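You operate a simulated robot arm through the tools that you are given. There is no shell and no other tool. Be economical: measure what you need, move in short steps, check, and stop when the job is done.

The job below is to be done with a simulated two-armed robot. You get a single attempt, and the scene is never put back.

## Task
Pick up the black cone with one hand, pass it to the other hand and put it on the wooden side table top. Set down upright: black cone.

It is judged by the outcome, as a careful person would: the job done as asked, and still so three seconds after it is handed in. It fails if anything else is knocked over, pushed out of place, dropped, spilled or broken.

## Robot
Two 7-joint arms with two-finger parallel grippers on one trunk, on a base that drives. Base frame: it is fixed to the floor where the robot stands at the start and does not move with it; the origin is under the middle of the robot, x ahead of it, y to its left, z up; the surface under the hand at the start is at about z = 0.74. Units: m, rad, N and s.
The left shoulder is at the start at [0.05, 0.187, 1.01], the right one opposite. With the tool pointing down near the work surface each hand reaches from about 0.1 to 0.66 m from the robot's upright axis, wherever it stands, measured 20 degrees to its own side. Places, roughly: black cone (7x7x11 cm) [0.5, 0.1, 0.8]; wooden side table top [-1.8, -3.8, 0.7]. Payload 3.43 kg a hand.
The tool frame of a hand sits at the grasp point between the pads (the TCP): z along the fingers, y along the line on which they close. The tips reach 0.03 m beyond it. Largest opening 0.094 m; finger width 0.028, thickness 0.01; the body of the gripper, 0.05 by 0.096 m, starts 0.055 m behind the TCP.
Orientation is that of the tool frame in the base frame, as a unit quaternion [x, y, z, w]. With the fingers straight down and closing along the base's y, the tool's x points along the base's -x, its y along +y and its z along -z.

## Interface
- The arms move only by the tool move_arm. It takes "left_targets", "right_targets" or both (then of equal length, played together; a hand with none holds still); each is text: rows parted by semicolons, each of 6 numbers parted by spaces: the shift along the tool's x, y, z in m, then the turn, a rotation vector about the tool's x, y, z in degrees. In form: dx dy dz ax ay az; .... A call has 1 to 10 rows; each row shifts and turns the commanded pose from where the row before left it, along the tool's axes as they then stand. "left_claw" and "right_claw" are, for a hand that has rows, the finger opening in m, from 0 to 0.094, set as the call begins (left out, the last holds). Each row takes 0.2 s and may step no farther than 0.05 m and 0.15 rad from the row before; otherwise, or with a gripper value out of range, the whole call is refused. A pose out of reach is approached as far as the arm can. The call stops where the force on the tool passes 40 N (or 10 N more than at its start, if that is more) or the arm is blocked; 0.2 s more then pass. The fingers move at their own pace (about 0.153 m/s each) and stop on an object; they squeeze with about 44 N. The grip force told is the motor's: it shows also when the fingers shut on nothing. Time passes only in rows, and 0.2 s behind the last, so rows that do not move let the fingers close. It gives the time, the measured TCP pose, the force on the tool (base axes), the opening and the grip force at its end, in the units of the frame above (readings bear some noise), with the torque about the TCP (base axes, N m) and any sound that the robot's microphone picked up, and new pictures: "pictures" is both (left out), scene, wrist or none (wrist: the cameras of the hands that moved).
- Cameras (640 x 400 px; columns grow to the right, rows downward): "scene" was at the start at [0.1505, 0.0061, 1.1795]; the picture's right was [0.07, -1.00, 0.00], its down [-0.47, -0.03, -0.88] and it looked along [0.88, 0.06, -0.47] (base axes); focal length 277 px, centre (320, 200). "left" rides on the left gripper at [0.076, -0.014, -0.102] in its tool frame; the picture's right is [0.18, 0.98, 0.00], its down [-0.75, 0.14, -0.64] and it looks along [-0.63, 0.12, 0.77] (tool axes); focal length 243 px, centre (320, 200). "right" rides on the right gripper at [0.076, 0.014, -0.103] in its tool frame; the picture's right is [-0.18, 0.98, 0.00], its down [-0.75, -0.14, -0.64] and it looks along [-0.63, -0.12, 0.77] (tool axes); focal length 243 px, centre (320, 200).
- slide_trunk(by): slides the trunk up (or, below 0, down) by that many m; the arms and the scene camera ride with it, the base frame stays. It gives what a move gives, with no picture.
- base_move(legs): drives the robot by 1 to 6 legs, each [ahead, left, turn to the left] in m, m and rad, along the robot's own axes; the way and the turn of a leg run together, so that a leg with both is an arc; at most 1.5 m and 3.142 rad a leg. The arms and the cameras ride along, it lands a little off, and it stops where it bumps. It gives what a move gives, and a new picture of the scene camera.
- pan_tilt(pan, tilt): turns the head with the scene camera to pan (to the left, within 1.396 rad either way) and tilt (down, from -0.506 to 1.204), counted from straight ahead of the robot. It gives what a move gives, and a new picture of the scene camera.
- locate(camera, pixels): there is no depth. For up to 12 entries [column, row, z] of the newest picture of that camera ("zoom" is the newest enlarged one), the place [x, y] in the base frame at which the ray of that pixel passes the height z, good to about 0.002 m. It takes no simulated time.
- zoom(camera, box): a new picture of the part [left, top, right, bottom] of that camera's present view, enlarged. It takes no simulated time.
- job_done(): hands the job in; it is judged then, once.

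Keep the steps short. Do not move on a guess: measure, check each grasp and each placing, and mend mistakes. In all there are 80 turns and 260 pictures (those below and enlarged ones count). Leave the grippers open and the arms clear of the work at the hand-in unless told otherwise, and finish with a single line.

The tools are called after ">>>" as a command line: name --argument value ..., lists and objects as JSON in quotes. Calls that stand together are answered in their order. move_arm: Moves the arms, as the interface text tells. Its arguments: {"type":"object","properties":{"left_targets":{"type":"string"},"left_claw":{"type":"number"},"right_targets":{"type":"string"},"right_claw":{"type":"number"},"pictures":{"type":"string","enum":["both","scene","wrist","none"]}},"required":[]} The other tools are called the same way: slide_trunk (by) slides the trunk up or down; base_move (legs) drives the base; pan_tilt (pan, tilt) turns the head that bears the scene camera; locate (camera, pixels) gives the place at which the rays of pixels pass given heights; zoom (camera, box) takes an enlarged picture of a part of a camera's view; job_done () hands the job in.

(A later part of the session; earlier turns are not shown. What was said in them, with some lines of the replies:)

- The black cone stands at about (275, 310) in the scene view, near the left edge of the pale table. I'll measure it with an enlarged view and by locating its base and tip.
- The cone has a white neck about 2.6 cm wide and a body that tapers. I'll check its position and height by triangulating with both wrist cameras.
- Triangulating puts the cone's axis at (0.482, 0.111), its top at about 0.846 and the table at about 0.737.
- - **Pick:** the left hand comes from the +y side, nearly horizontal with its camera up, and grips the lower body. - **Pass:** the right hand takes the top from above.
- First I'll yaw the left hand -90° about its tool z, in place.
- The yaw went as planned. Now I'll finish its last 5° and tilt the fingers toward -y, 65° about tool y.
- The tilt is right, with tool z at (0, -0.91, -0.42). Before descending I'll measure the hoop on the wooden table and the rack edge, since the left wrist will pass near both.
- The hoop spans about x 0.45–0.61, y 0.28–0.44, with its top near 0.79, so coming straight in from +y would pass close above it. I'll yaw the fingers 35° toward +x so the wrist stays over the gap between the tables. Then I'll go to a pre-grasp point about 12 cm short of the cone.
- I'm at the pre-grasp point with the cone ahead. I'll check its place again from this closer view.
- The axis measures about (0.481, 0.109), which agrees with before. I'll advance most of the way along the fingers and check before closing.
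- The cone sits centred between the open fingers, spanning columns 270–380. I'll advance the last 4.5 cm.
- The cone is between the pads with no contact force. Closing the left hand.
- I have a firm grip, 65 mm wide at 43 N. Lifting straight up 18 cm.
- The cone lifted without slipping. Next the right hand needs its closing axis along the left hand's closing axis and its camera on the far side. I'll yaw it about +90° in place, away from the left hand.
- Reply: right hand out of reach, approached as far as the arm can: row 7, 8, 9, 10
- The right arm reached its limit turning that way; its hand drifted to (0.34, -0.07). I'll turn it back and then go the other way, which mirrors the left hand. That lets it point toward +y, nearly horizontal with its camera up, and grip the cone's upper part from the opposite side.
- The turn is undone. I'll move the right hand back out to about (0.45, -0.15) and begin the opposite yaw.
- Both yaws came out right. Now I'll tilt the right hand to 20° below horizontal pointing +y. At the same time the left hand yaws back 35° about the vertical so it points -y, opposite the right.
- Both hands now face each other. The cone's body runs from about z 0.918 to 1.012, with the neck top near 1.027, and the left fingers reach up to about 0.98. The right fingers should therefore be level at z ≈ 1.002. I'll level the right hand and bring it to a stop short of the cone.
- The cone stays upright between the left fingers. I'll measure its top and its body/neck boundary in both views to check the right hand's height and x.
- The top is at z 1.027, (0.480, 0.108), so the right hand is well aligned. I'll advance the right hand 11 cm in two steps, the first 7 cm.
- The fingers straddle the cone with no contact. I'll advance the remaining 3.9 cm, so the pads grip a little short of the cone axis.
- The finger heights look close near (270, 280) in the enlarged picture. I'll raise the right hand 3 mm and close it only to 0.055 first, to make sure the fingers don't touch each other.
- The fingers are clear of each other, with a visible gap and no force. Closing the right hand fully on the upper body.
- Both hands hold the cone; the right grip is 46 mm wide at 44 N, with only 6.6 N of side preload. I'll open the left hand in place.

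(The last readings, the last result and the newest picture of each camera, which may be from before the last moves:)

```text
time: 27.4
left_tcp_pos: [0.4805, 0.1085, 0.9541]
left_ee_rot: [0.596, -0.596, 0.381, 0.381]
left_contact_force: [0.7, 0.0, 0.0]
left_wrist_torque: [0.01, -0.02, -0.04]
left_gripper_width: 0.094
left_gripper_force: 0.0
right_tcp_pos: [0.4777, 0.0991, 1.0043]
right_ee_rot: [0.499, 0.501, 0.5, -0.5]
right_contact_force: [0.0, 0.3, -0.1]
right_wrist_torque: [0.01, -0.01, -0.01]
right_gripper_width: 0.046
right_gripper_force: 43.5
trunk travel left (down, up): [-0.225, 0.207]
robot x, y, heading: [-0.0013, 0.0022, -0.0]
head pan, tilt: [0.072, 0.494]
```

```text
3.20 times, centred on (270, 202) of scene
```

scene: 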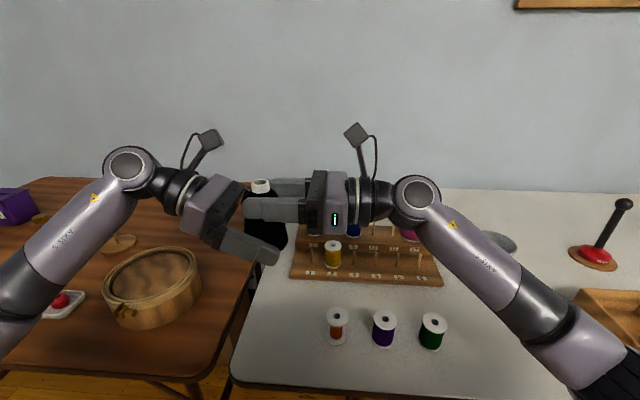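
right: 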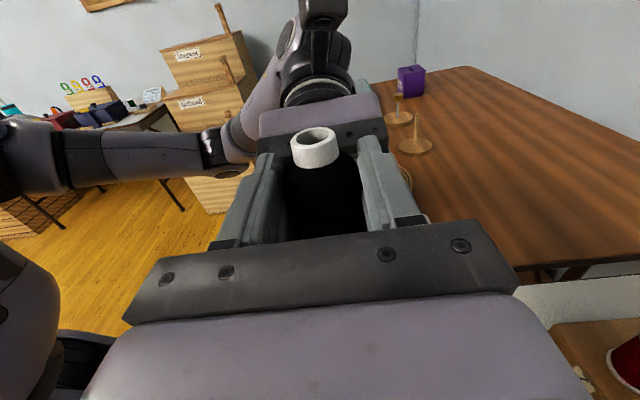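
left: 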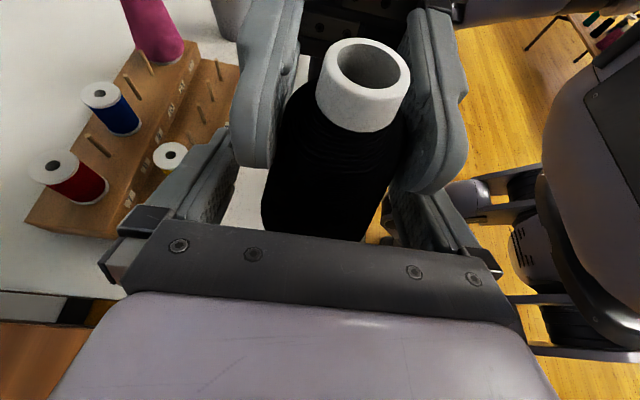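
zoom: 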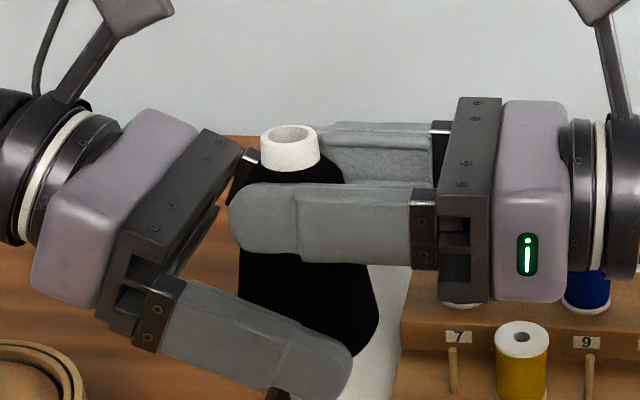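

The right hand alone carries the cone, upright. I'll back the left hand away along its fingers.

>>> move_arm --left_targets "0 0 -0.03 0 0 0;0 0 -0.04 0 0 0;0 0 -0.04 0 0 0;0 0 -0.04 0 0 0;0 0 0 0 0 0"

>>> zoom --camera "scene" --box '[180, 140, 360, 265]'

>>> pan_tilt --pan -1.39 --tilt 0.3

>>> pan_tilt --pan 1.39 --tilt 0.4

```text
time: 28.6
left_tcp_pos: [0.478, 0.2455, 1.0208]
left_ee_rot: [0.597, -0.596, 0.381, 0.38]
left_contact_force: [0.0, -0.3, 0.0]
left_wrist_torque: [0.04, -0.02, -0.04]
left_gripper_width: 0.094
left_gripper_force: 0.0
right_tcp_pos: [0.4782, 0.0978, 1.0029]
right_ee_rot: [0.5, 0.5, 0.5, -0.5]
right_contact_force: [-0.5, -0.4, 0.2]
right_wrist_torque: [-0.04, -0.01, 0.01]
right_gripper_width: 0.0461
right_gripper_force: 44.2
trunk travel left (down, up): [-0.225, 0.207]
robot x, y, heading: [0.0025, 0.0005, 0.002]
head pan, tilt: [0.072, 0.494]
```

scene: 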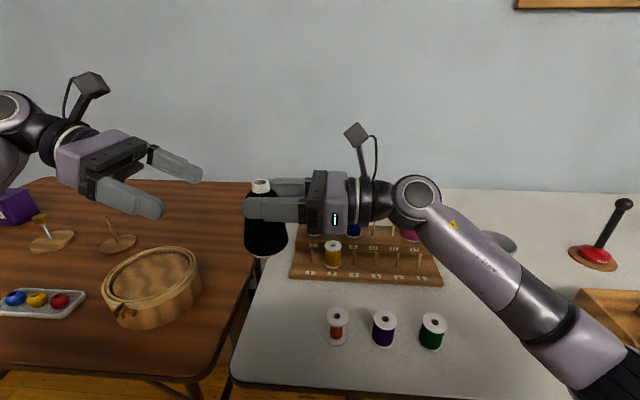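
left: 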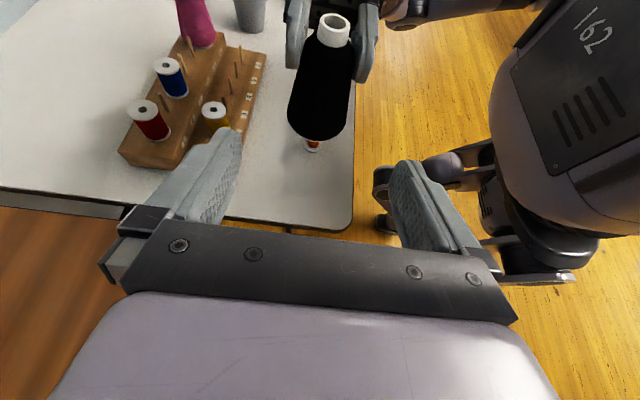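

```text
3.20 times, centred on (270, 202) of scene
```

zoom: 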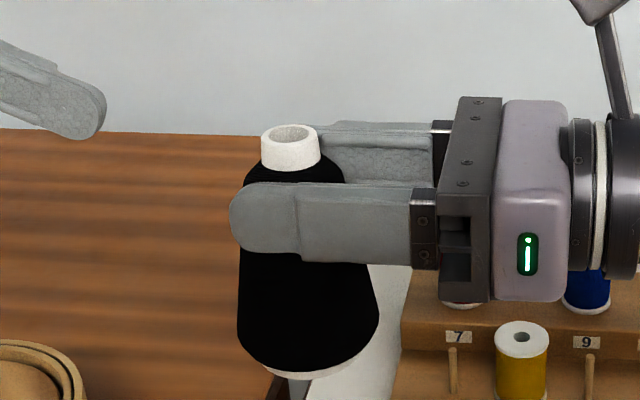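

```text
time: 30.2
left_tcp_pos: [0.4788, 0.2444, 1.0204]
left_ee_rot: [0.597, -0.596, 0.38, 0.379]
left_contact_force: [0.2, 0.4, 0.2]
left_wrist_torque: [0.0, 0.02, 0.02]
left_gripper_width: 0.0938
left_gripper_force: 0.0
right_tcp_pos: [0.4784, 0.098, 1.0034]
right_ee_rot: [-0.5, -0.5, -0.499, 0.501]
right_contact_force: [-0.1, -1.3, -0.2]
right_wrist_torque: [-0.03, 0.01, 0.02]
right_gripper_width: 0.0458
right_gripper_force: 43.5
trunk travel left (down, up): [-0.225, 0.207]
robot x, y, heading: [0.0003, -0.0014, 0.0]
head pan, tilt: [-1.389, 0.3]
```

scene: 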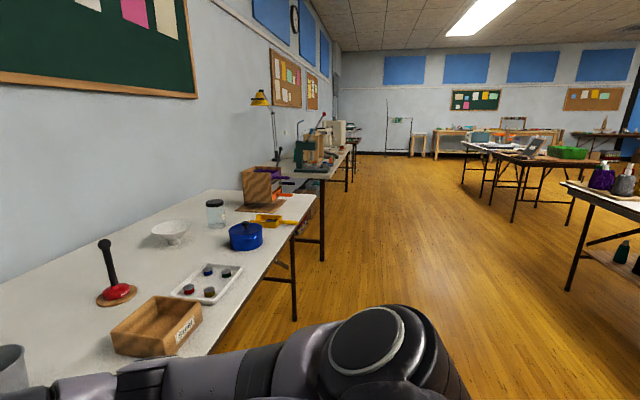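

```text
time: 32.6
left_tcp_pos: [0.4788, 0.2459, 1.0201]
left_ee_rot: [0.598, -0.595, 0.381, 0.379]
left_contact_force: [0.6, -0.5, 0.1]
left_wrist_torque: [-0.01, 0.02, -0.03]
left_gripper_width: 0.094
left_gripper_force: 0.1
right_tcp_pos: [0.4788, 0.0989, 1.0022]
right_ee_rot: [0.5, 0.5, 0.5, -0.5]
right_contact_force: [0.8, -0.2, -0.5]
right_wrist_torque: [-0.02, 0.01, -0.04]
right_gripper_width: 0.0458
right_gripper_force: 44.7
trunk travel left (down, up): [-0.225, 0.207]
robot x, y, heading: [0.0003, -0.0013, -0.001]
head pan, tilt: [1.389, 0.4]
```

scene: 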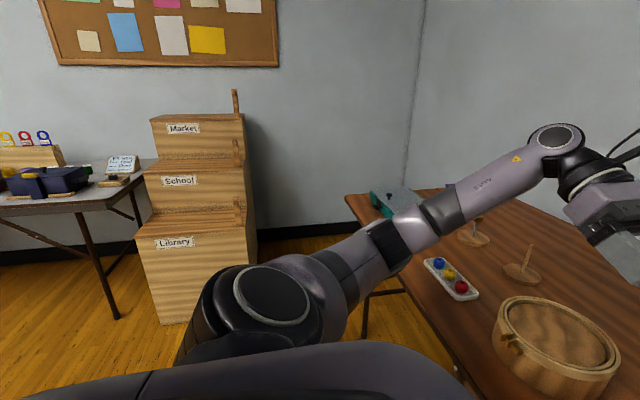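

The passing worked and the cone is held upright. Before driving I'll look right and back toward the side table at about (-1.8, -3.8) and check for obstacles.

>>> pan_tilt --pan -1.39 --tilt 0.3

>>> zoom --camera "scene" --box '[440, 100, 640, 225]'

>>> locate --camera "scene" --pixels '[[560, 183, 0.74], [463, 143, 0.74], [515, 160, 0.74], [595, 161, 0.74], [432, 130, 0.7], [565, 290, 0.0], [463, 183, 0.0], [515, 220, 0.0], [350, 155, 0.74], [355, 190, 0.0]]'

```text
time: 35.1
left_tcp_pos: [0.4788, 0.2455, 1.0206]
left_ee_rot: [0.597, -0.596, 0.38, 0.379]
left_contact_force: [0.2, 0.6, -0.6]
left_wrist_torque: [0.03, -0.02, 0.0]
left_gripper_width: 0.094
left_gripper_force: 0.0
right_tcp_pos: [0.4783, 0.0988, 1.0038]
right_ee_rot: [0.499, 0.5, 0.501, -0.5]
right_contact_force: [0.6, -0.2, -0.7]
right_wrist_torque: [0.0, 0.0, -0.01]
right_gripper_width: 0.0458
right_gripper_force: 44.2
trunk travel left (down, up): [-0.225, 0.207]
robot x, y, heading: [0.0017, -0.0023, -0.004]
head pan, tilt: [-1.389, 0.3]
```

scene: 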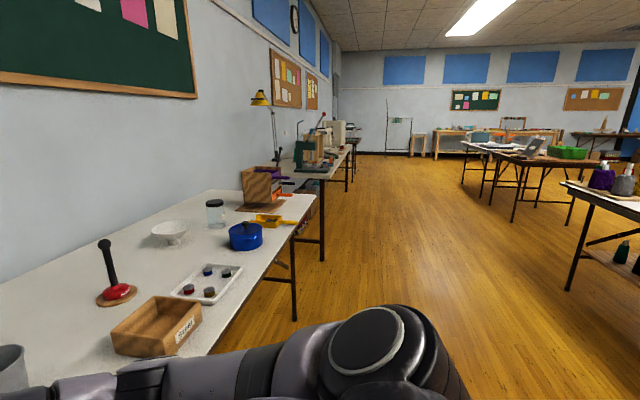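

```text
3.20 times, centred on (540, 162) of scene
```

zoom: 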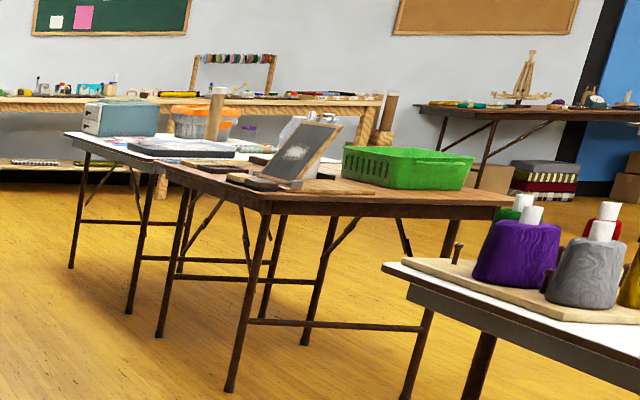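

```text
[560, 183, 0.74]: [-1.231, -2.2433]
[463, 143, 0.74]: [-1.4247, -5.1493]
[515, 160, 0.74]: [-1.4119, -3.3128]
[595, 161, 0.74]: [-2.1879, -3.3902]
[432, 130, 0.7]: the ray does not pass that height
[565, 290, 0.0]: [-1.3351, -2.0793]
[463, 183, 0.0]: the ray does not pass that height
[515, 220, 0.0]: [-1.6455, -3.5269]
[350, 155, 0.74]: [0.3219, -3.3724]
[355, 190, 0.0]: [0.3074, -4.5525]
```

The side table spans roughly x -1.4 to -2.2 from y -3.3, with a slate and a green basket on it, and the aisle runs along x ≈ -0.4. I'll back off 0.45 m and turn right to face down the aisle.

>>> base_move --legs '[[-0.45, 0, 0], [0, 0, -1.571]]'

>>> pan_tilt --pan -0.3 --tilt 0.35

```text
time: 41.6
left_tcp_pos: [-0.2048, -0.4838, 1.0196]
left_ee_rot: [0.007, 0.843, 0.004, -0.538]
left_contact_force: [0.2, 1.2, 0.1]
left_wrist_torque: [-0.04, 0.02, 0.02]
left_gripper_width: 0.0937
left_gripper_force: 0.0
right_tcp_pos: [-0.3518, -0.4812, 1.0044]
right_ee_rot: [0.707, -0.007, 0.707, 0.007]
right_contact_force: [0.3, 0.9, 0.8]
right_wrist_torque: [0.0, 0.02, -0.02]
right_gripper_width: 0.0458
right_gripper_force: 44.1
trunk travel left (down, up): [-0.225, 0.207]
robot x, y, heading: [-0.4405, -0.0031, -1.592]
head pan, tilt: [-1.389, 0.3]
```

scene: 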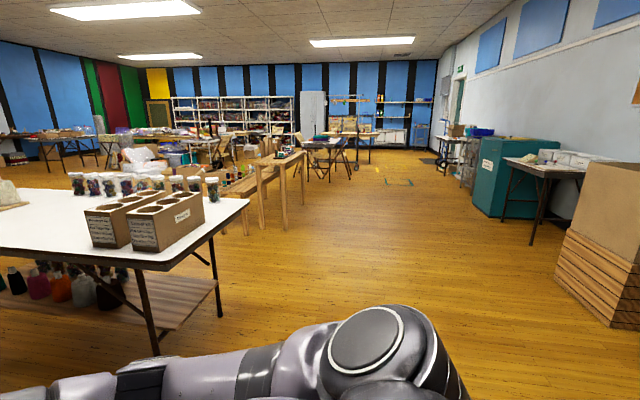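

```text
time: 43.0
left_tcp_pos: [-0.2052, -0.4843, 1.0196]
left_ee_rot: [0.008, 0.843, 0.005, -0.537]
left_contact_force: [0.0, -0.3, 0.6]
left_wrist_torque: [0.0, -0.02, -0.02]
left_gripper_width: 0.094
left_gripper_force: 0.0
right_tcp_pos: [-0.3525, -0.4821, 1.0031]
right_ee_rot: [0.707, -0.007, 0.707, 0.007]
right_contact_force: [0.9, 0.3, 0.1]
right_wrist_torque: [-0.02, -0.01, -0.02]
right_gripper_width: 0.0455
right_gripper_force: 43.9
trunk travel left (down, up): [-0.225, 0.207]
robot x, y, heading: [-0.4407, -0.0049, -1.588]
head pan, tilt: [-0.3, 0.351]
```

scene: 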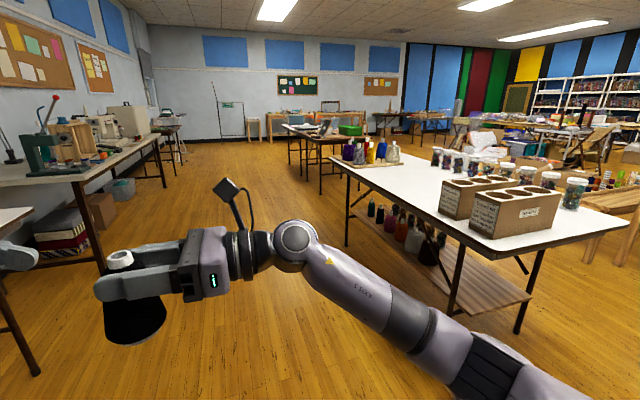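

The aisle ahead is clear. I'll drive 3.0 m ahead along it and look at the side table.

>>> base_move --legs '[[1.5, 0, 0], [1.3, 0, 0]]'

>>> pan_tilt --pan -0.9 --tilt 0.45

```text
time: 56.6
left_tcp_pos: [-0.2382, -3.2974, 1.0194]
left_ee_rot: [0.004, 0.843, 0.003, -0.537]
left_contact_force: [0.8, 0.1, -0.6]
left_wrist_torque: [0.02, 0.03, -0.01]
left_gripper_width: 0.0939
left_gripper_force: 0.1
right_tcp_pos: [-0.3856, -3.2965, 1.0043]
right_ee_rot: [0.707, -0.004, 0.707, 0.003]
right_contact_force: [-0.6, -0.1, -0.2]
right_wrist_torque: [0.0, 0.02, -0.02]
right_gripper_width: 0.0446
right_gripper_force: 43.7
trunk travel left (down, up): [-0.225, 0.207]
robot x, y, heading: [-0.4805, -2.8175, -1.582]
head pan, tilt: [-0.3, 0.351]
```

scene: 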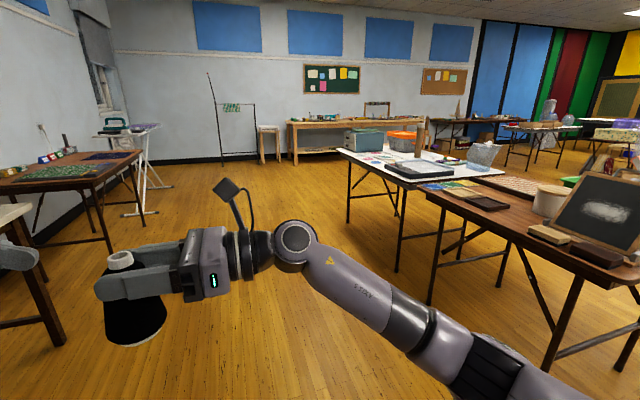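

```text
time: 57.6
left_tcp_pos: [-0.2381, -3.2989, 1.0203]
left_ee_rot: [0.004, 0.843, 0.002, -0.537]
left_contact_force: [0.0, -0.2, -0.3]
left_wrist_torque: [-0.02, -0.02, 0.0]
left_gripper_width: 0.0941
left_gripper_force: 0.1
right_tcp_pos: [-0.386, -3.296, 1.0039]
right_ee_rot: [0.707, -0.004, 0.707, 0.004]
right_contact_force: [0.7, 0.5, 0.4]
right_wrist_torque: [-0.03, 0.05, 0.01]
right_gripper_width: 0.0447
right_gripper_force: 43.9
trunk travel left (down, up): [-0.225, 0.207]
robot x, y, heading: [-0.4776, -2.8186, -1.58]
head pan, tilt: [-0.901, 0.45]
```

scene: 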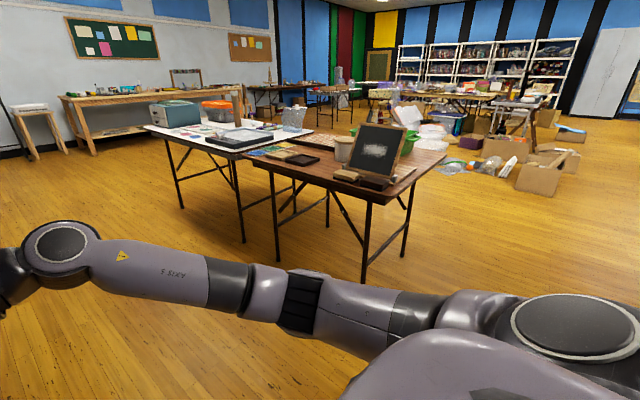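

The right grip narrowed from 46.1 to 44.7 mm over the drive, so the cone may be creeping down. I'll check that in the right wrist view and measure the table.

>>> zoom --camera "right" --box '[200, 60, 460, 260]'

>>> zoom --camera "scene" --box '[140, 90, 460, 290]'

>>> locate --camera "scene" --pixels '[[369, 203, 0.72], [445, 155, 0.72], [250, 155, 0.72], [345, 180, 0.72], [335, 165, 0.72], [300, 165, 0.72], [363, 280, 0.0], [275, 230, 0.0], [403, 255, 0.0]]'

```text
2.00 times, centred on (330, 160) of right
```

zoom: 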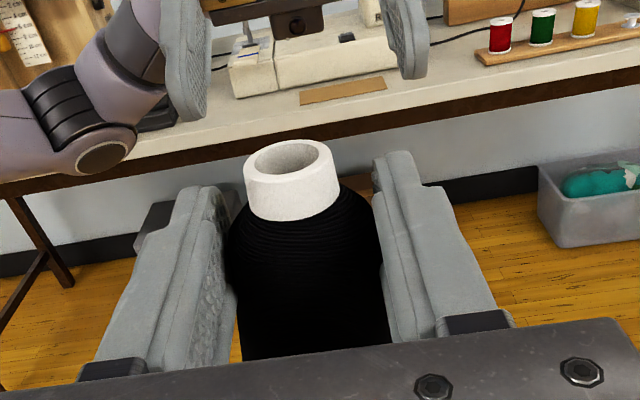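

```text
2.00 times, centred on (300, 190) of scene
```

zoom: 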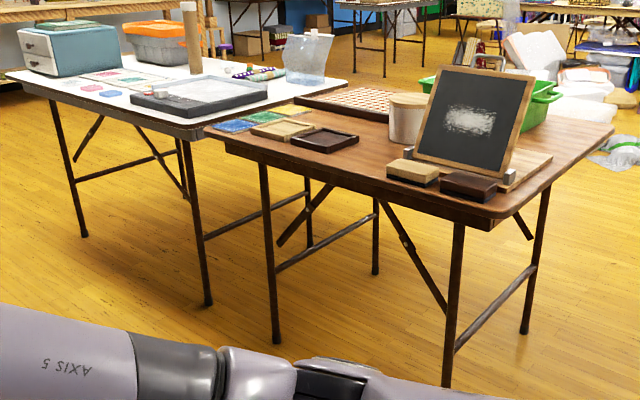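

```text
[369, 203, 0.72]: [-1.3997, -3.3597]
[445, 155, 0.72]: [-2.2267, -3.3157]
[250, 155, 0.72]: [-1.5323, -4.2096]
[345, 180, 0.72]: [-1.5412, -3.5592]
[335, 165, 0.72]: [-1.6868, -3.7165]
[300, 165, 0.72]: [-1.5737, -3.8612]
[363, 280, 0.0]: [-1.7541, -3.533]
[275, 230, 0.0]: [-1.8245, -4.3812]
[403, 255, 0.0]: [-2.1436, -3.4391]
```

The cone still sits well in the pads; its shoulder is about 1 cm above the finger tops, and the creep is small. There's a free spot on the aisle side of the table between the dark tray and the erasers, near (320, 170). The right hand must point straight ahead when placing so its wrist stays over the aisle, clear of the slate. I'll yaw it toward forward here in free space.

>>> move_arm --right_targets "-8.5e-5 0 0 -8.5 0 0;0 0 0 -8.5 0 0;0 0 0 -8.5 0 0;0 0 0 -8.5 0 0;0 0 0 -8.5 0 0;0 0 0 -8.5 0 0;0 0 0 -8.5 0 0;0 0 0 -8.5 0 0;0 0 0 0 0 0" --pictures "wrist"

```text
time: 59.2
left_tcp_pos: [-0.2381, -3.2982, 1.0196]
left_ee_rot: [0.004, 0.843, 0.003, -0.538]
left_contact_force: [-0.1, -0.9, -0.7]
left_wrist_torque: [0.02, 0.01, 0.0]
left_gripper_width: 0.0939
left_gripper_force: 0.1
right_tcp_pos: [-0.4598, -3.3477, 0.9658]
right_ee_rot: [0.681, -0.268, 0.586, 0.347]
right_contact_force: [-0.2, 0.5, -1.5]
right_wrist_torque: [0.01, 0.02, -0.03]
right_gripper_width: 0.0447
right_gripper_force: 44.3
right hand out of reach, approached as far as the arm can: row 5, 6, 7
trunk travel left (down, up): [-0.225, 0.207]
robot x, y, heading: [-0.4775, -2.8167, -1.581]
head pan, tilt: [-0.901, 0.45]
stopped in row 7 (right hand): the arm was blocked; the commanded pose is now the measured one
```

right: 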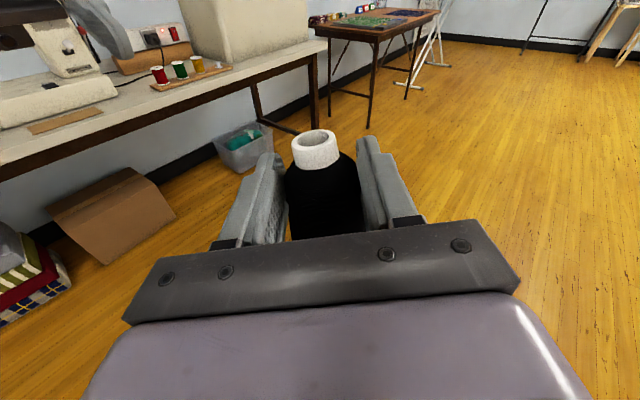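

The arm got stuck about 38° left of forward, with the cone leaning about 10°. That direction will do if I stand facing diagonally at the table. I'll yaw back a little and take out the lean.

>>> move_arm --right_targets "0 0 0 7 0 0;0 0 0 0 2 4.5;0 0 0 0 2 4.5;0 0 0 0 0 0" --pictures "wrist"

```text
time: 60.2
left_tcp_pos: [-0.2384, -3.2992, 1.02]
left_ee_rot: [0.004, 0.843, 0.003, -0.538]
left_contact_force: [0.9, -0.9, 0.2]
left_wrist_torque: [0.02, 0.02, -0.01]
left_gripper_width: 0.0941
left_gripper_force: 0.0
right_tcp_pos: [-0.4589, -3.3468, 0.9659]
right_ee_rot: [0.658, -0.275, 0.65, 0.263]
right_contact_force: [1.0, -0.4, -1.4]
right_wrist_torque: [0.03, -0.01, 0.02]
right_gripper_width: 0.0445
right_gripper_force: 44.0
trunk travel left (down, up): [-0.225, 0.207]
robot x, y, heading: [-0.4817, -2.8141, -1.578]
head pan, tilt: [-0.901, 0.45]
```

right: 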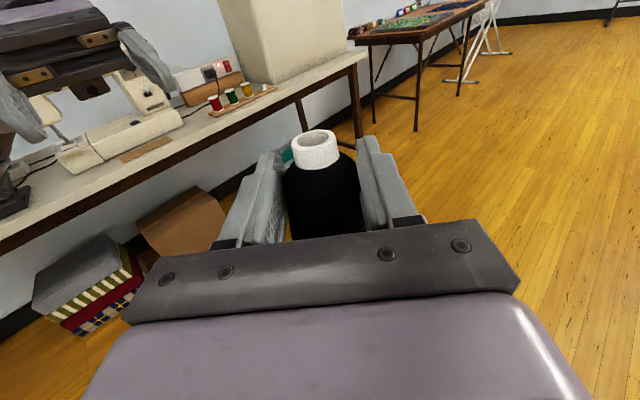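

The cone is upright again, pointing 45° left of forward. I'll tuck the left hand back and up, out of the way of the table. Then I'll drive 1.2 m on and turn right 135° to face the side table diagonally.

>>> move_arm --left_targets "0.018 0.04 -0.008 0 0 0;0.018 0.04 -0.008 0 0 0;0.018 0.04 -0.008 0 0 0;0.018 0.04 -0.008 0 0 0" --pictures "none"

>>> base_move --legs '[[1.22, 0, 0], [0, 0, -2.36]]'

>>> pan_tilt --pan 0.0 --tilt 0.5

```text
time: 61.2
left_tcp_pos: [-0.2372, -3.1378, 1.0984]
left_ee_rot: [0.004, 0.844, 0.003, -0.537]
left_contact_force: [0.3, -1.0, 0.3]
left_wrist_torque: [0.01, -0.01, 0.0]
left_gripper_width: 0.0937
left_gripper_force: 0.0
right_tcp_pos: [-0.4585, -3.3467, 0.966]
right_ee_rot: [0.659, -0.274, 0.65, 0.262]
right_contact_force: [0.4, 0.2, -1.3]
right_wrist_torque: [-0.01, 0.05, 0.01]
right_gripper_width: 0.0447
right_gripper_force: 43.8
trunk travel left (down, up): [-0.225, 0.207]
robot x, y, heading: [-0.48, -2.821, -1.585]
head pan, tilt: [-0.901, 0.45]
```

```text
time: 73.0
left_tcp_pos: [-0.8851, -4.0078, 1.0995]
left_ee_rot: [0.778, 0.325, 0.496, -0.207]
left_contact_force: [0.2, 0.4, 0.4]
left_wrist_torque: [0.0, 0.0, 0.0]
left_gripper_width: 0.0939
left_gripper_force: 0.0
right_tcp_pos: [-0.8814, -3.7038, 0.9652]
right_ee_rot: [-0.003, 0.713, -0.01, -0.701]
right_contact_force: [0.5, -1.1, -0.9]
right_wrist_torque: [-0.02, -0.01, 0.01]
right_gripper_width: 0.0439
right_gripper_force: 44.0
trunk travel left (down, up): [-0.225, 0.207]
robot x, y, heading: [-0.4817, -4.0619, 2.36]
head pan, tilt: [-0.901, 0.45]
```

scene: 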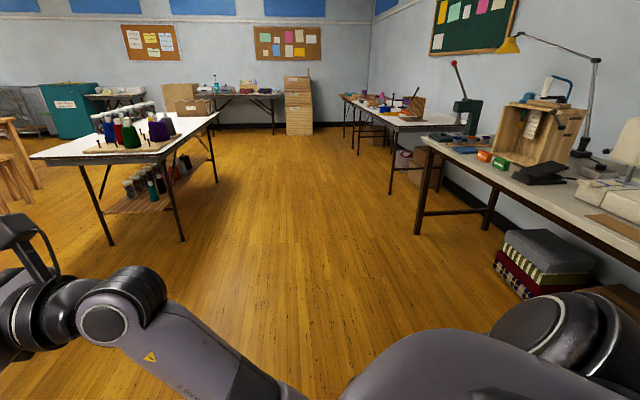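

```text
time: 74.2
left_tcp_pos: [-0.8851, -4.007, 1.0987]
left_ee_rot: [0.778, 0.325, 0.496, -0.207]
left_contact_force: [0.3, -0.7, 0.1]
left_wrist_torque: [-0.01, 0.0, -0.04]
left_gripper_width: 0.094
left_gripper_force: 0.1
right_tcp_pos: [-0.8799, -3.7038, 0.966]
right_ee_rot: [-0.004, 0.713, -0.011, -0.701]
right_contact_force: [-0.2, 0.3, -1.6]
right_wrist_torque: [-0.01, 0.01, -0.02]
right_gripper_width: 0.044
right_gripper_force: 44.0
trunk travel left (down, up): [-0.225, 0.207]
robot x, y, heading: [-0.4867, -4.0592, 2.359]
head pan, tilt: [0.0, 0.499]
```

scene: 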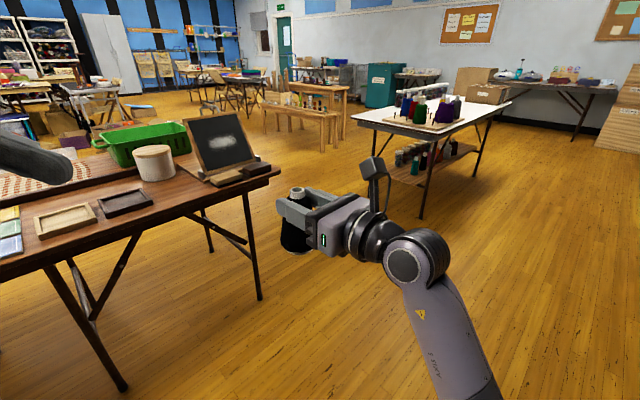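

I have a good view now: the table edge runs from (0, 280) to (280, 170). The free spot is near (185, 195), between the dark tray and the erasers. I'll measure there.

>>> zoom --camera "scene" --box '[60, 110, 300, 260]'

>>> locate --camera "scene" --pixels '[[280, 170, 0.72], [280, 170, 0.74], [280, 170, 0.7], [153, 203, 0.72], [217, 185, 0.72], [185, 197, 0.72], [190, 207, 0.72], [100, 239, 0.72], [158, 180, 0.72], [260, 298, 0.0], [125, 390, 0.0]]'

```text
2.67 times, centred on (180, 185) of scene
```

zoom: 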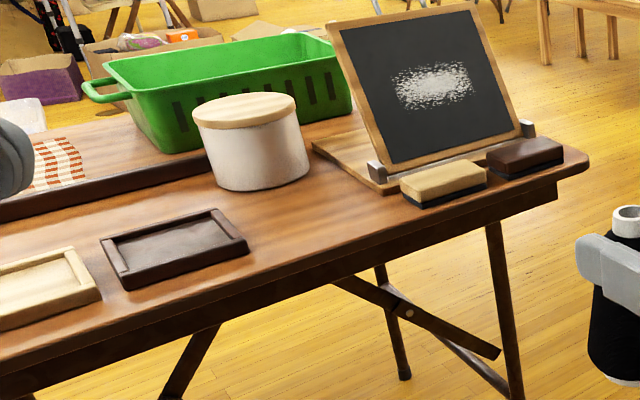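

```text
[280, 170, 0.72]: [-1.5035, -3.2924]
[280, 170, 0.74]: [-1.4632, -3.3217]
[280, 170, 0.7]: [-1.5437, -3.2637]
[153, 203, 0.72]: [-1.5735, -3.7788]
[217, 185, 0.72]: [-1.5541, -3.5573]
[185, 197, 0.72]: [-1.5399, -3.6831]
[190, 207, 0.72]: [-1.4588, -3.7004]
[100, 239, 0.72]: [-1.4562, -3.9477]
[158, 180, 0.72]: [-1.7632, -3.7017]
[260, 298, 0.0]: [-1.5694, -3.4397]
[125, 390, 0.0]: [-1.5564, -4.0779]
```

The spot is about (-1.53, -3.68), at a table height near 0.72–0.74. The cone is now at about (-0.888, -3.704). I'll drive the base sideways toward the table by about 0.58 m along -x, checking for clearance.

>>> base_move --legs '[[0.43, 0.39, 0]]'

```text
time: 78.2
left_tcp_pos: [-1.4665, -3.981, 1.0988]
left_ee_rot: [0.779, 0.322, 0.497, -0.205]
left_contact_force: [-0.5, 0.0, 0.1]
left_wrist_torque: [0.02, 0.0, 0.03]
left_gripper_width: 0.0935
left_gripper_force: 0.0
right_tcp_pos: [-1.4615, -3.6757, 0.9649]
right_ee_rot: [-0.002, 0.714, -0.009, -0.7]
right_contact_force: [0.4, 0.4, -1.0]
right_wrist_torque: [0.0, -0.02, 0.02]
right_gripper_width: 0.0441
right_gripper_force: 43.9
trunk travel left (down, up): [-0.225, 0.207]
robot x, y, heading: [-1.0695, -4.0316, 2.353]
head pan, tilt: [0.0, 0.499]
```

scene: 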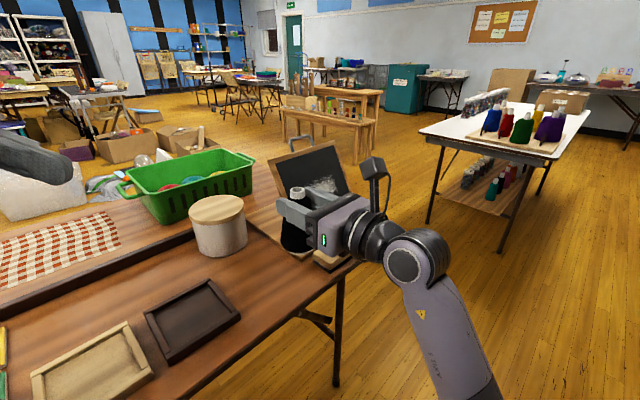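

The cone is now over the table's aisle side. I'll look through the right wrist camera and measure the edge, tray and eraser.

>>> zoom --camera "right" --box '[0, 0, 640, 400]'

>>> zoom --camera "scene" --box '[130, 140, 370, 390]'

>>> locate --camera "scene" --pixels '[[240, 318, 0.72], [240, 318, 0.74], [212, 280, 0.72], [212, 280, 0.74], [248, 349, 0.72], [248, 349, 0.74], [300, 257, 0.72], [300, 257, 0.74], [248, 243, 0.72], [355, 262, 0.72], [147, 312, 0.72], [147, 312, 0.74]]'

```text
1.00 times, centred on (320, 200) of right (not enlarged: the box is as wide or as high as the picture)
```

zoom: 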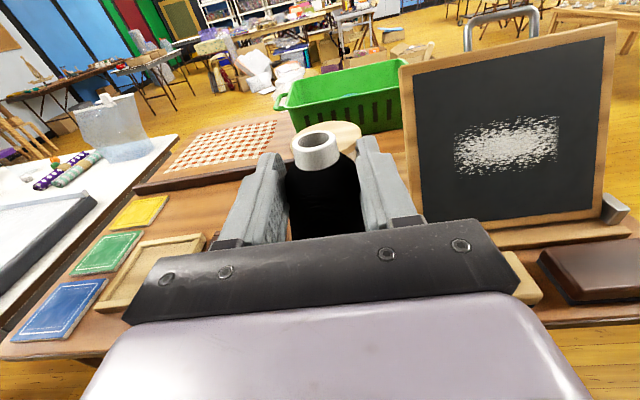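

```text
1.60 times, centred on (250, 265) of scene
```

zoom: 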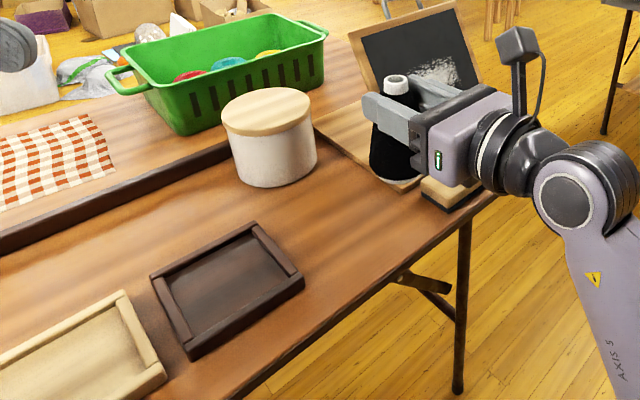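

```text
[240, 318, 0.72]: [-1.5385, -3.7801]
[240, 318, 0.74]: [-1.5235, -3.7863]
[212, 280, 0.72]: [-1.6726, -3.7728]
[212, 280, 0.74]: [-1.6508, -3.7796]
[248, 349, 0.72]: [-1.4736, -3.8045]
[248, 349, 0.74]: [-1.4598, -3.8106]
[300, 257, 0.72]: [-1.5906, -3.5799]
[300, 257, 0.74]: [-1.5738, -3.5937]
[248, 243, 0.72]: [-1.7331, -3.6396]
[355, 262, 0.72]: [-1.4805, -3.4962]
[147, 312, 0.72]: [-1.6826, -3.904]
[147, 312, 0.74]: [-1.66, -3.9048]
```

The free gap runs from y -3.777 (tray) to -3.58 (slate base), with the table edge at x ≈ -1.465. The cone's target is (-1.535, -3.678), so I'll move the hand 6.5 cm ahead along its fingers and check the pose.

>>> move_arm --right_targets "0 0 0.022 0 0 0;0 0 0.022 0 0 0;0 0 0.021 0 0 0;0 0 0 0 0 0" --pictures "scene"

```text
time: 79.2
left_tcp_pos: [-1.4664, -3.9814, 1.098]
left_ee_rot: [0.779, 0.321, 0.498, -0.204]
left_contact_force: [0.7, 0.3, -0.3]
left_wrist_torque: [0.01, -0.02, -0.02]
left_gripper_width: 0.0941
left_gripper_force: 0.0
right_tcp_pos: [-1.5267, -3.6769, 0.9653]
right_ee_rot: [-0.001, 0.713, -0.008, -0.701]
right_contact_force: [0.1, 0.6, -1.4]
right_wrist_torque: [0.01, 0.0, 0.0]
right_gripper_width: 0.0439
right_gripper_force: 44.3
trunk travel left (down, up): [-0.225, 0.207]
robot x, y, heading: [-1.0679, -4.0364, 2.351]
head pan, tilt: [0.0, 0.499]
```

scene: 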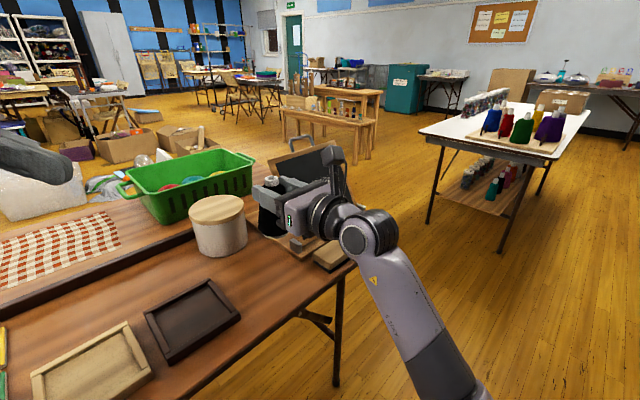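

The orientation holds and the position is right. I'll lower with the trunk by 0.10 m first.

>>> slide_trunk --by -0.1

>>> zoom --camera "scene" --box '[160, 130, 400, 280]'

```text
time: 80.5
left_tcp_pos: [-1.4665, -3.9811, 0.9984]
left_ee_rot: [0.78, 0.322, 0.496, -0.205]
left_contact_force: [-0.1, 0.8, 1.1]
left_wrist_torque: [0.0, 0.0, 0.01]
left_gripper_width: 0.0939
left_gripper_force: 0.0
right_tcp_pos: [-1.5282, -3.6775, 0.8655]
right_ee_rot: [0.0, 0.714, -0.009, -0.7]
right_contact_force: [0.5, 0.0, -0.6]
right_wrist_torque: [0.03, -0.01, -0.01]
right_gripper_width: 0.0439
right_gripper_force: 44.2
trunk travel left (down, up): [-0.125, 0.307]
robot x, y, heading: [-1.0681, -4.0377, 2.353]
head pan, tilt: [0.0, 0.499]
```

```text
2.67 times, centred on (280, 205) of scene
```

zoom: 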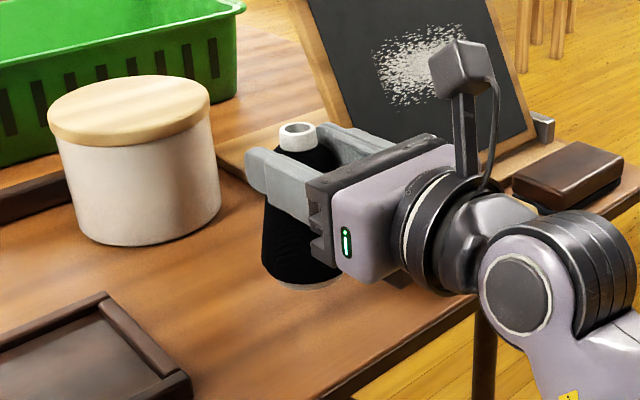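

The cone hangs upright just above the free spot. I'll estimate the gap under its base from the front bottom edge at scene pixel (272, 239).

>>> locate --camera "scene" --pixels '[[272, 239, 0.76], [272, 239, 0.77], [272, 239, 0.78], [272, 239, 0.79], [272, 239, 0.73], [271, 178, 0.88], [271, 178, 0.89]]'

```text
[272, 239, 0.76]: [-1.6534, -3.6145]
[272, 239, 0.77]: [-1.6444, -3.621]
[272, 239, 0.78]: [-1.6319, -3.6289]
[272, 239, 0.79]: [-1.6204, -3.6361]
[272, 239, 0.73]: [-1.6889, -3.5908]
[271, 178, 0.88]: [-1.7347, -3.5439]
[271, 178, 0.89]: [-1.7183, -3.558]
```

That used the older scene picture, taken before the slide. I'll measure in the enlarged one instead.

>>> locate --camera "zoom" --pixels '[[300, 290, 0.76], [300, 290, 0.77], [300, 290, 0.78], [300, 290, 0.79], [297, 130, 0.88], [297, 130, 0.89], [365, 372, 0.72], [365, 372, 0.74], [192, 372, 0.74]]'

```text
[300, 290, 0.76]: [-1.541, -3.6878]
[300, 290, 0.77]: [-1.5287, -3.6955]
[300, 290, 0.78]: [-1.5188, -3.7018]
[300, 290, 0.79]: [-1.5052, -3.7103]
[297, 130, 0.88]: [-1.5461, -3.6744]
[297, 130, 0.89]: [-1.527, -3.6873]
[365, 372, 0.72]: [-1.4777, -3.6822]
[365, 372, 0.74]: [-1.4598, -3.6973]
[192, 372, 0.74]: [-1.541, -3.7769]
```

The base is at about z 0.776, leaving a 3.5–5.5 cm gap. I'll lower by arm 3 cm, then go in small steps watching the force.

>>> move_arm --right_targets "-0.006 0 0 0 0 0;-0.006 0 0 0 0 0;-0.006 0 0 0 0 0;-0.006 0 0 0 0 0;-0.006 0 0 0 0 0" --pictures "scene"

>>> zoom --camera "scene" --box '[180, 140, 340, 240]'

```text
time: 81.8
left_tcp_pos: [-1.4663, -3.9816, 0.999]
left_ee_rot: [0.779, 0.322, 0.497, -0.205]
left_contact_force: [-0.1, -0.4, 0.1]
left_wrist_torque: [0.03, -0.01, -0.04]
left_gripper_width: 0.0942
left_gripper_force: 0.0
right_tcp_pos: [-1.5267, -3.6776, 0.8353]
right_ee_rot: [-0.001, 0.714, -0.009, -0.7]
right_contact_force: [-0.4, -0.3, -1.7]
right_wrist_torque: [0.03, 0.0, 0.0]
right_gripper_width: 0.0441
right_gripper_force: 44.0
trunk travel left (down, up): [-0.125, 0.307]
robot x, y, heading: [-1.0641, -4.0305, 2.348]
head pan, tilt: [0.0, 0.499]
```

scene: 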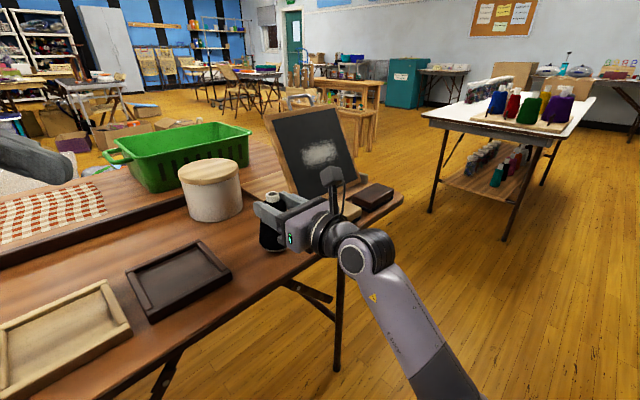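

```text
4.00 times, centred on (260, 190) of scene
```

zoom: 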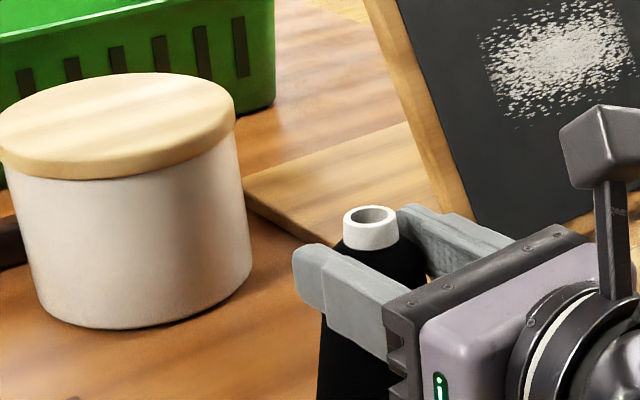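

There's no contact yet and the cone clears the slate's base board. I'll go down in 3 mm steps.

>>> move_arm --right_targets "-0.003 0 0 0 0 0;-0.003 0 0 0 0 0;-0.002 0 0 0 0 0;0 0 0 0 0 0" --pictures "none"

>>> zoom --camera "scene" --box '[200, 170, 360, 270]'

```text
time: 82.8
left_tcp_pos: [-1.4658, -3.9814, 0.9993]
left_ee_rot: [0.78, 0.321, 0.497, -0.204]
left_contact_force: [-0.6, 0.4, -0.6]
left_wrist_torque: [0.05, -0.03, -0.02]
left_gripper_width: 0.0942
left_gripper_force: 0.1
right_tcp_pos: [-1.527, -3.6785, 0.8302]
right_ee_rot: [-0.001, 0.712, -0.008, -0.702]
right_contact_force: [-4.3, -0.3, 6.1]
right_wrist_torque: [0.11, 0.59, 0.1]
right_gripper_width: 0.0439
right_gripper_force: 43.7
trunk travel left (down, up): [-0.125, 0.307]
robot x, y, heading: [-1.0694, -4.0339, 2.352]
head pan, tilt: [0.0, 0.499]
```

```text
4.00 times, centred on (280, 220) of scene
```

zoom: 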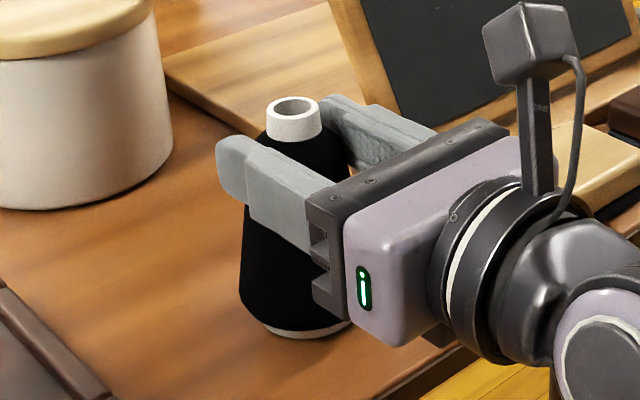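

Contact: 6 N upward at TCP z 0.830. The torque suggests the far edge of the base touches first, meaning a slight lean of about 1°. I'll turn the hand +1.5° about tool y to level it and re-read.

>>> move_arm --right_targets "0 0 0 0 0.8 0;0 0 0 0 0.7 0;0 0 0 0 0 0" --pictures "wrist"

```text
time: 83.5
left_tcp_pos: [-1.4649, -3.9811, 0.9997]
left_ee_rot: [0.78, 0.322, 0.496, -0.206]
left_contact_force: [-0.2, 0.5, -0.4]
left_wrist_torque: [-0.02, -0.04, -0.01]
left_gripper_width: 0.094
left_gripper_force: 0.0
right_tcp_pos: [-1.5247, -3.6784, 0.831]
right_ee_rot: [0.0, -0.703, 0.008, 0.712]
right_contact_force: [6.7, -1.9, 11.2]
right_wrist_torque: [0.11, -0.39, -0.11]
right_gripper_width: 0.044
right_gripper_force: 44.2
trunk travel left (down, up): [-0.125, 0.307]
robot x, y, heading: [-1.0684, -4.0321, 2.352]
head pan, tilt: [0.0, 0.499]
```

right: 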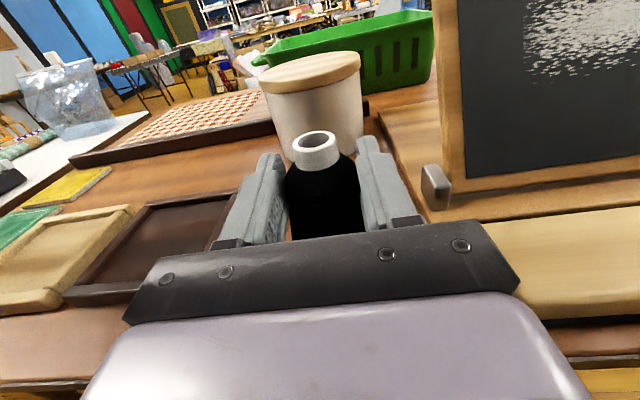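

The base is now seated: 11 N upward, acting near the axis. I'll ease off 2 mm and open the hand moderately, to 0.07, staying clear of the slate's clip.

>>> move_arm --right_targets "0.002 0 0 0 0 0;0 0 0 0 0 0" --pictures "none"

>>> move_arm --right_targets "0 0 0 0 0 0;0 0 0 0 0 0" --right_claw 0.07

>>> zoom --camera "scene" --box '[200, 170, 360, 270]'

```text
time: 84.2
left_tcp_pos: [-1.4663, -3.9804, 0.9985]
left_ee_rot: [0.78, 0.322, 0.496, -0.205]
left_contact_force: [0.2, 0.4, 0.1]
left_wrist_torque: [0.01, -0.01, 0.01]
left_gripper_width: 0.0938
left_gripper_force: 0.0
right_tcp_pos: [-1.526, -3.678, 0.8296]
right_ee_rot: [0.002, -0.705, 0.009, 0.71]
right_contact_force: [0.0, -0.4, 7.2]
right_wrist_torque: [0.19, 0.01, -0.03]
right_gripper_width: 0.044
right_gripper_force: 43.8
trunk travel left (down, up): [-0.125, 0.307]
robot x, y, heading: [-1.0703, -4.0318, 2.353]
head pan, tilt: [0.0, 0.499]
```

```text
time: 84.8
left_tcp_pos: [-1.4664, -3.9805, 0.9986]
left_ee_rot: [0.779, 0.322, 0.497, -0.205]
left_contact_force: [-0.3, -0.2, 0.8]
left_wrist_torque: [0.01, -0.06, 0.0]
left_gripper_width: 0.0939
left_gripper_force: 0.2
right_tcp_pos: [-1.5252, -3.6775, 0.8303]
right_ee_rot: [0.0, -0.705, 0.009, 0.709]
right_contact_force: [0.3, 1.0, -0.1]
right_wrist_torque: [0.01, 0.0, 0.02]
right_gripper_width: 0.0702
right_gripper_force: 0.1
trunk travel left (down, up): [-0.125, 0.307]
robot x, y, heading: [-1.0712, -4.0332, 2.351]
head pan, tilt: [0.0, 0.499]
```

scene: 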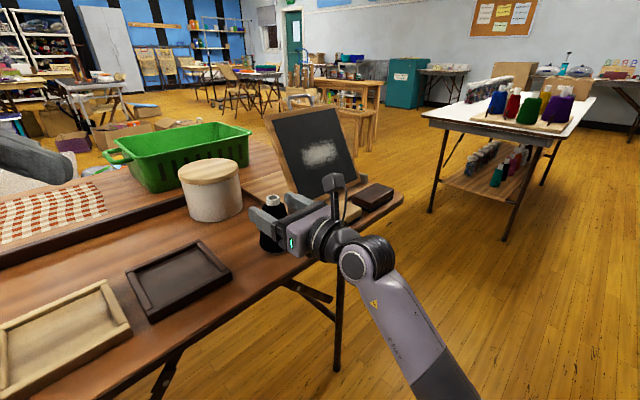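
right: 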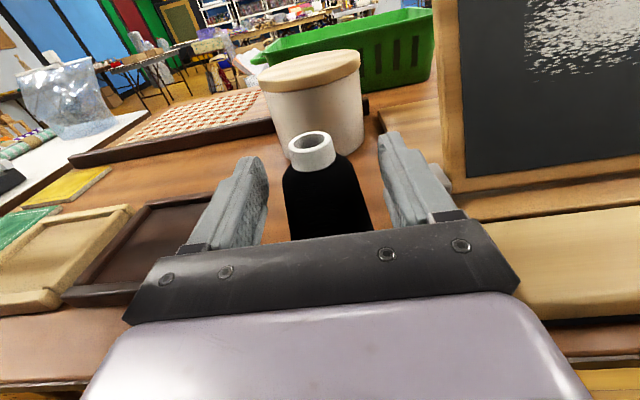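

```text
4.00 times, centred on (280, 220) of scene
```

zoom: 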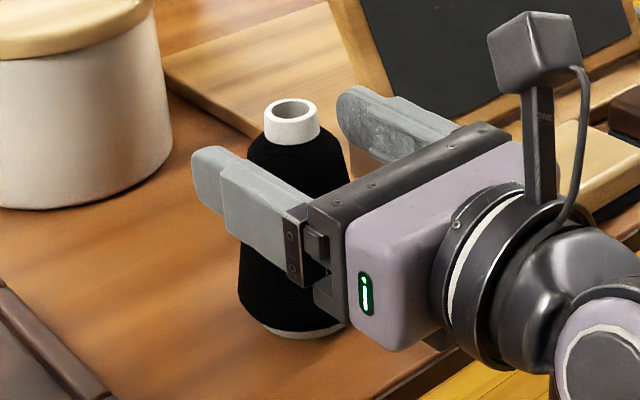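

The cone stands free and upright between the open fingers. I'll retreat straight back along the fingers.

>>> move_arm --right_targets "0 0 -0.015 0 0 0;0 0 -0.025 0 0 0;0 0 -0.03 0 0 0;0 0 -0.03 0 0 0;0 0 -0.03 0 0 0" --pictures "both"

>>> zoom --camera "scene" --box '[200, 170, 360, 270]'

```text
time: 86.0
left_tcp_pos: [-1.4651, -3.9801, 0.9984]
left_ee_rot: [0.779, 0.322, 0.497, -0.205]
left_contact_force: [-0.6, 0.4, -0.3]
left_wrist_torque: [-0.01, 0.02, -0.02]
left_gripper_width: 0.0942
left_gripper_force: 0.1
right_tcp_pos: [-1.395, -3.6752, 0.8294]
right_ee_rot: [0.0, -0.704, 0.009, 0.71]
right_contact_force: [-0.6, 0.5, 0.0]
right_wrist_torque: [0.0, -0.03, 0.0]
right_gripper_width: 0.0699
right_gripper_force: 0.0
trunk travel left (down, up): [-0.125, 0.307]
robot x, y, heading: [-1.069, -4.0348, 2.354]
head pan, tilt: [0.0, 0.499]
```

scene: 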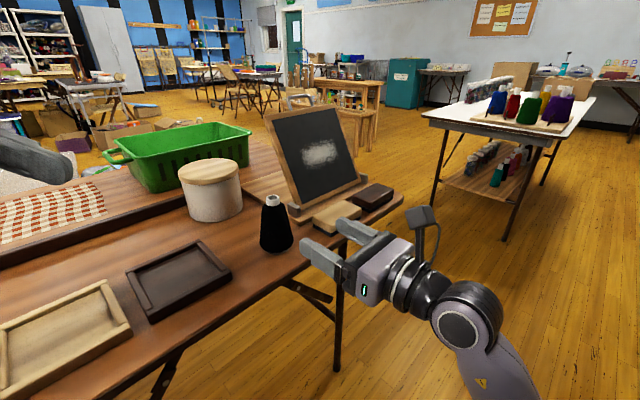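
right: 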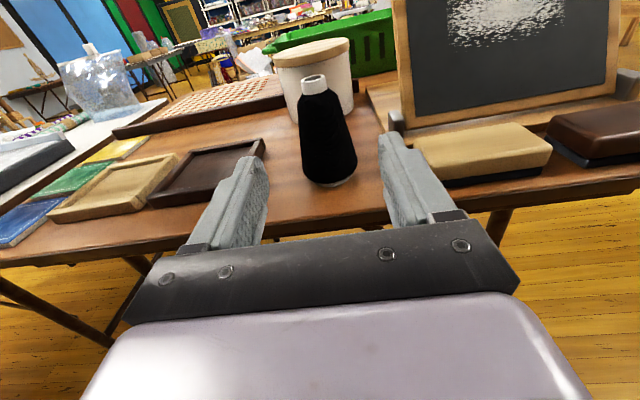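

```text
4.00 times, centred on (280, 220) of scene
```

zoom: 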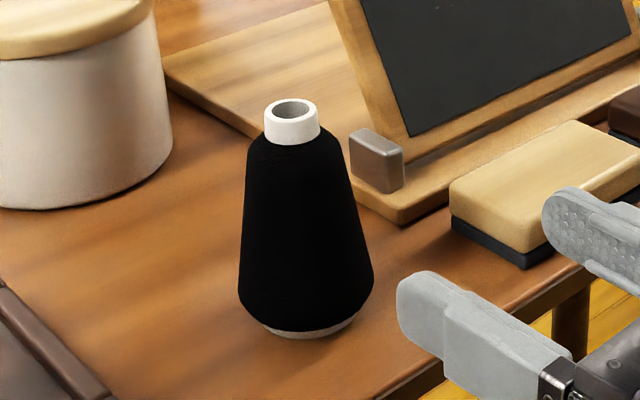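

The cone stands upright on the side table and nothing else has moved. I'll open the right hand fully and back the robot away from the table.

>>> move_arm --right_targets "0 0 -0.03 0 0 0;0 0 -0.02 0 0 0" --right_claw 0.094 --pictures "none"

>>> base_move --legs '[[-0.17, -0.17, 0]]'

```text
time: 86.5
left_tcp_pos: [-1.4654, -3.9806, 0.9976]
left_ee_rot: [0.779, 0.322, 0.497, -0.205]
left_contact_force: [-0.2, -0.8, 0.0]
left_wrist_torque: [-0.01, 0.01, 0.0]
left_gripper_width: 0.0942
left_gripper_force: 0.1
right_tcp_pos: [-1.3451, -3.6748, 0.8282]
right_ee_rot: [0.002, -0.705, 0.009, 0.71]
right_contact_force: [0.0, 0.8, 1.2]
right_wrist_torque: [-0.02, 0.04, -0.03]
right_gripper_width: 0.094
right_gripper_force: 0.0
trunk travel left (down, up): [-0.125, 0.307]
robot x, y, heading: [-1.068, -4.0338, 2.353]
head pan, tilt: [0.0, 0.499]
```

```text
time: 88.7
left_tcp_pos: [-1.228, -3.9825, 0.9978]
left_ee_rot: [0.78, 0.321, 0.496, -0.204]
left_contact_force: [0.5, 1.1, -0.4]
left_wrist_torque: [0.01, 0.02, 0.03]
left_gripper_width: 0.0939
left_gripper_force: 0.1
right_tcp_pos: [-1.105, -3.6758, 0.8275]
right_ee_rot: [0.0, -0.704, 0.008, 0.71]
right_contact_force: [-0.5, 0.0, -0.1]
right_wrist_torque: [0.01, 0.0, 0.0]
right_gripper_width: 0.094
right_gripper_force: 0.0
trunk travel left (down, up): [-0.125, 0.307]
robot x, y, heading: [-0.8265, -4.0383, 2.352]
head pan, tilt: [0.0, 0.499]
```

scene: 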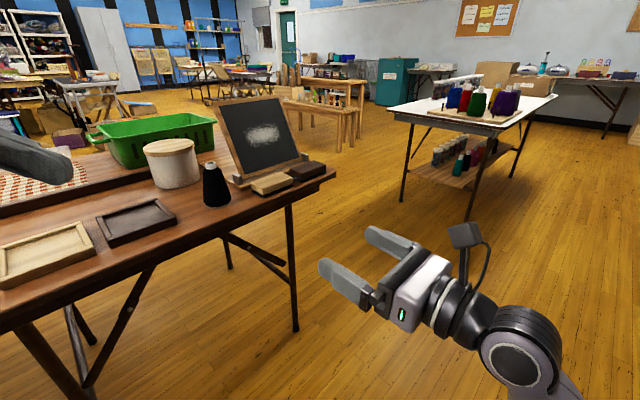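

The cone stands upright on the side table, both hands are open, and the arms are clear. Handing in.

>>> job_done

```text
The job is handed in.
```

The black cone was picked up with the left hand, passed to the right hand in the air, and set down upright on the wooden side table, with nothing else seen to move.
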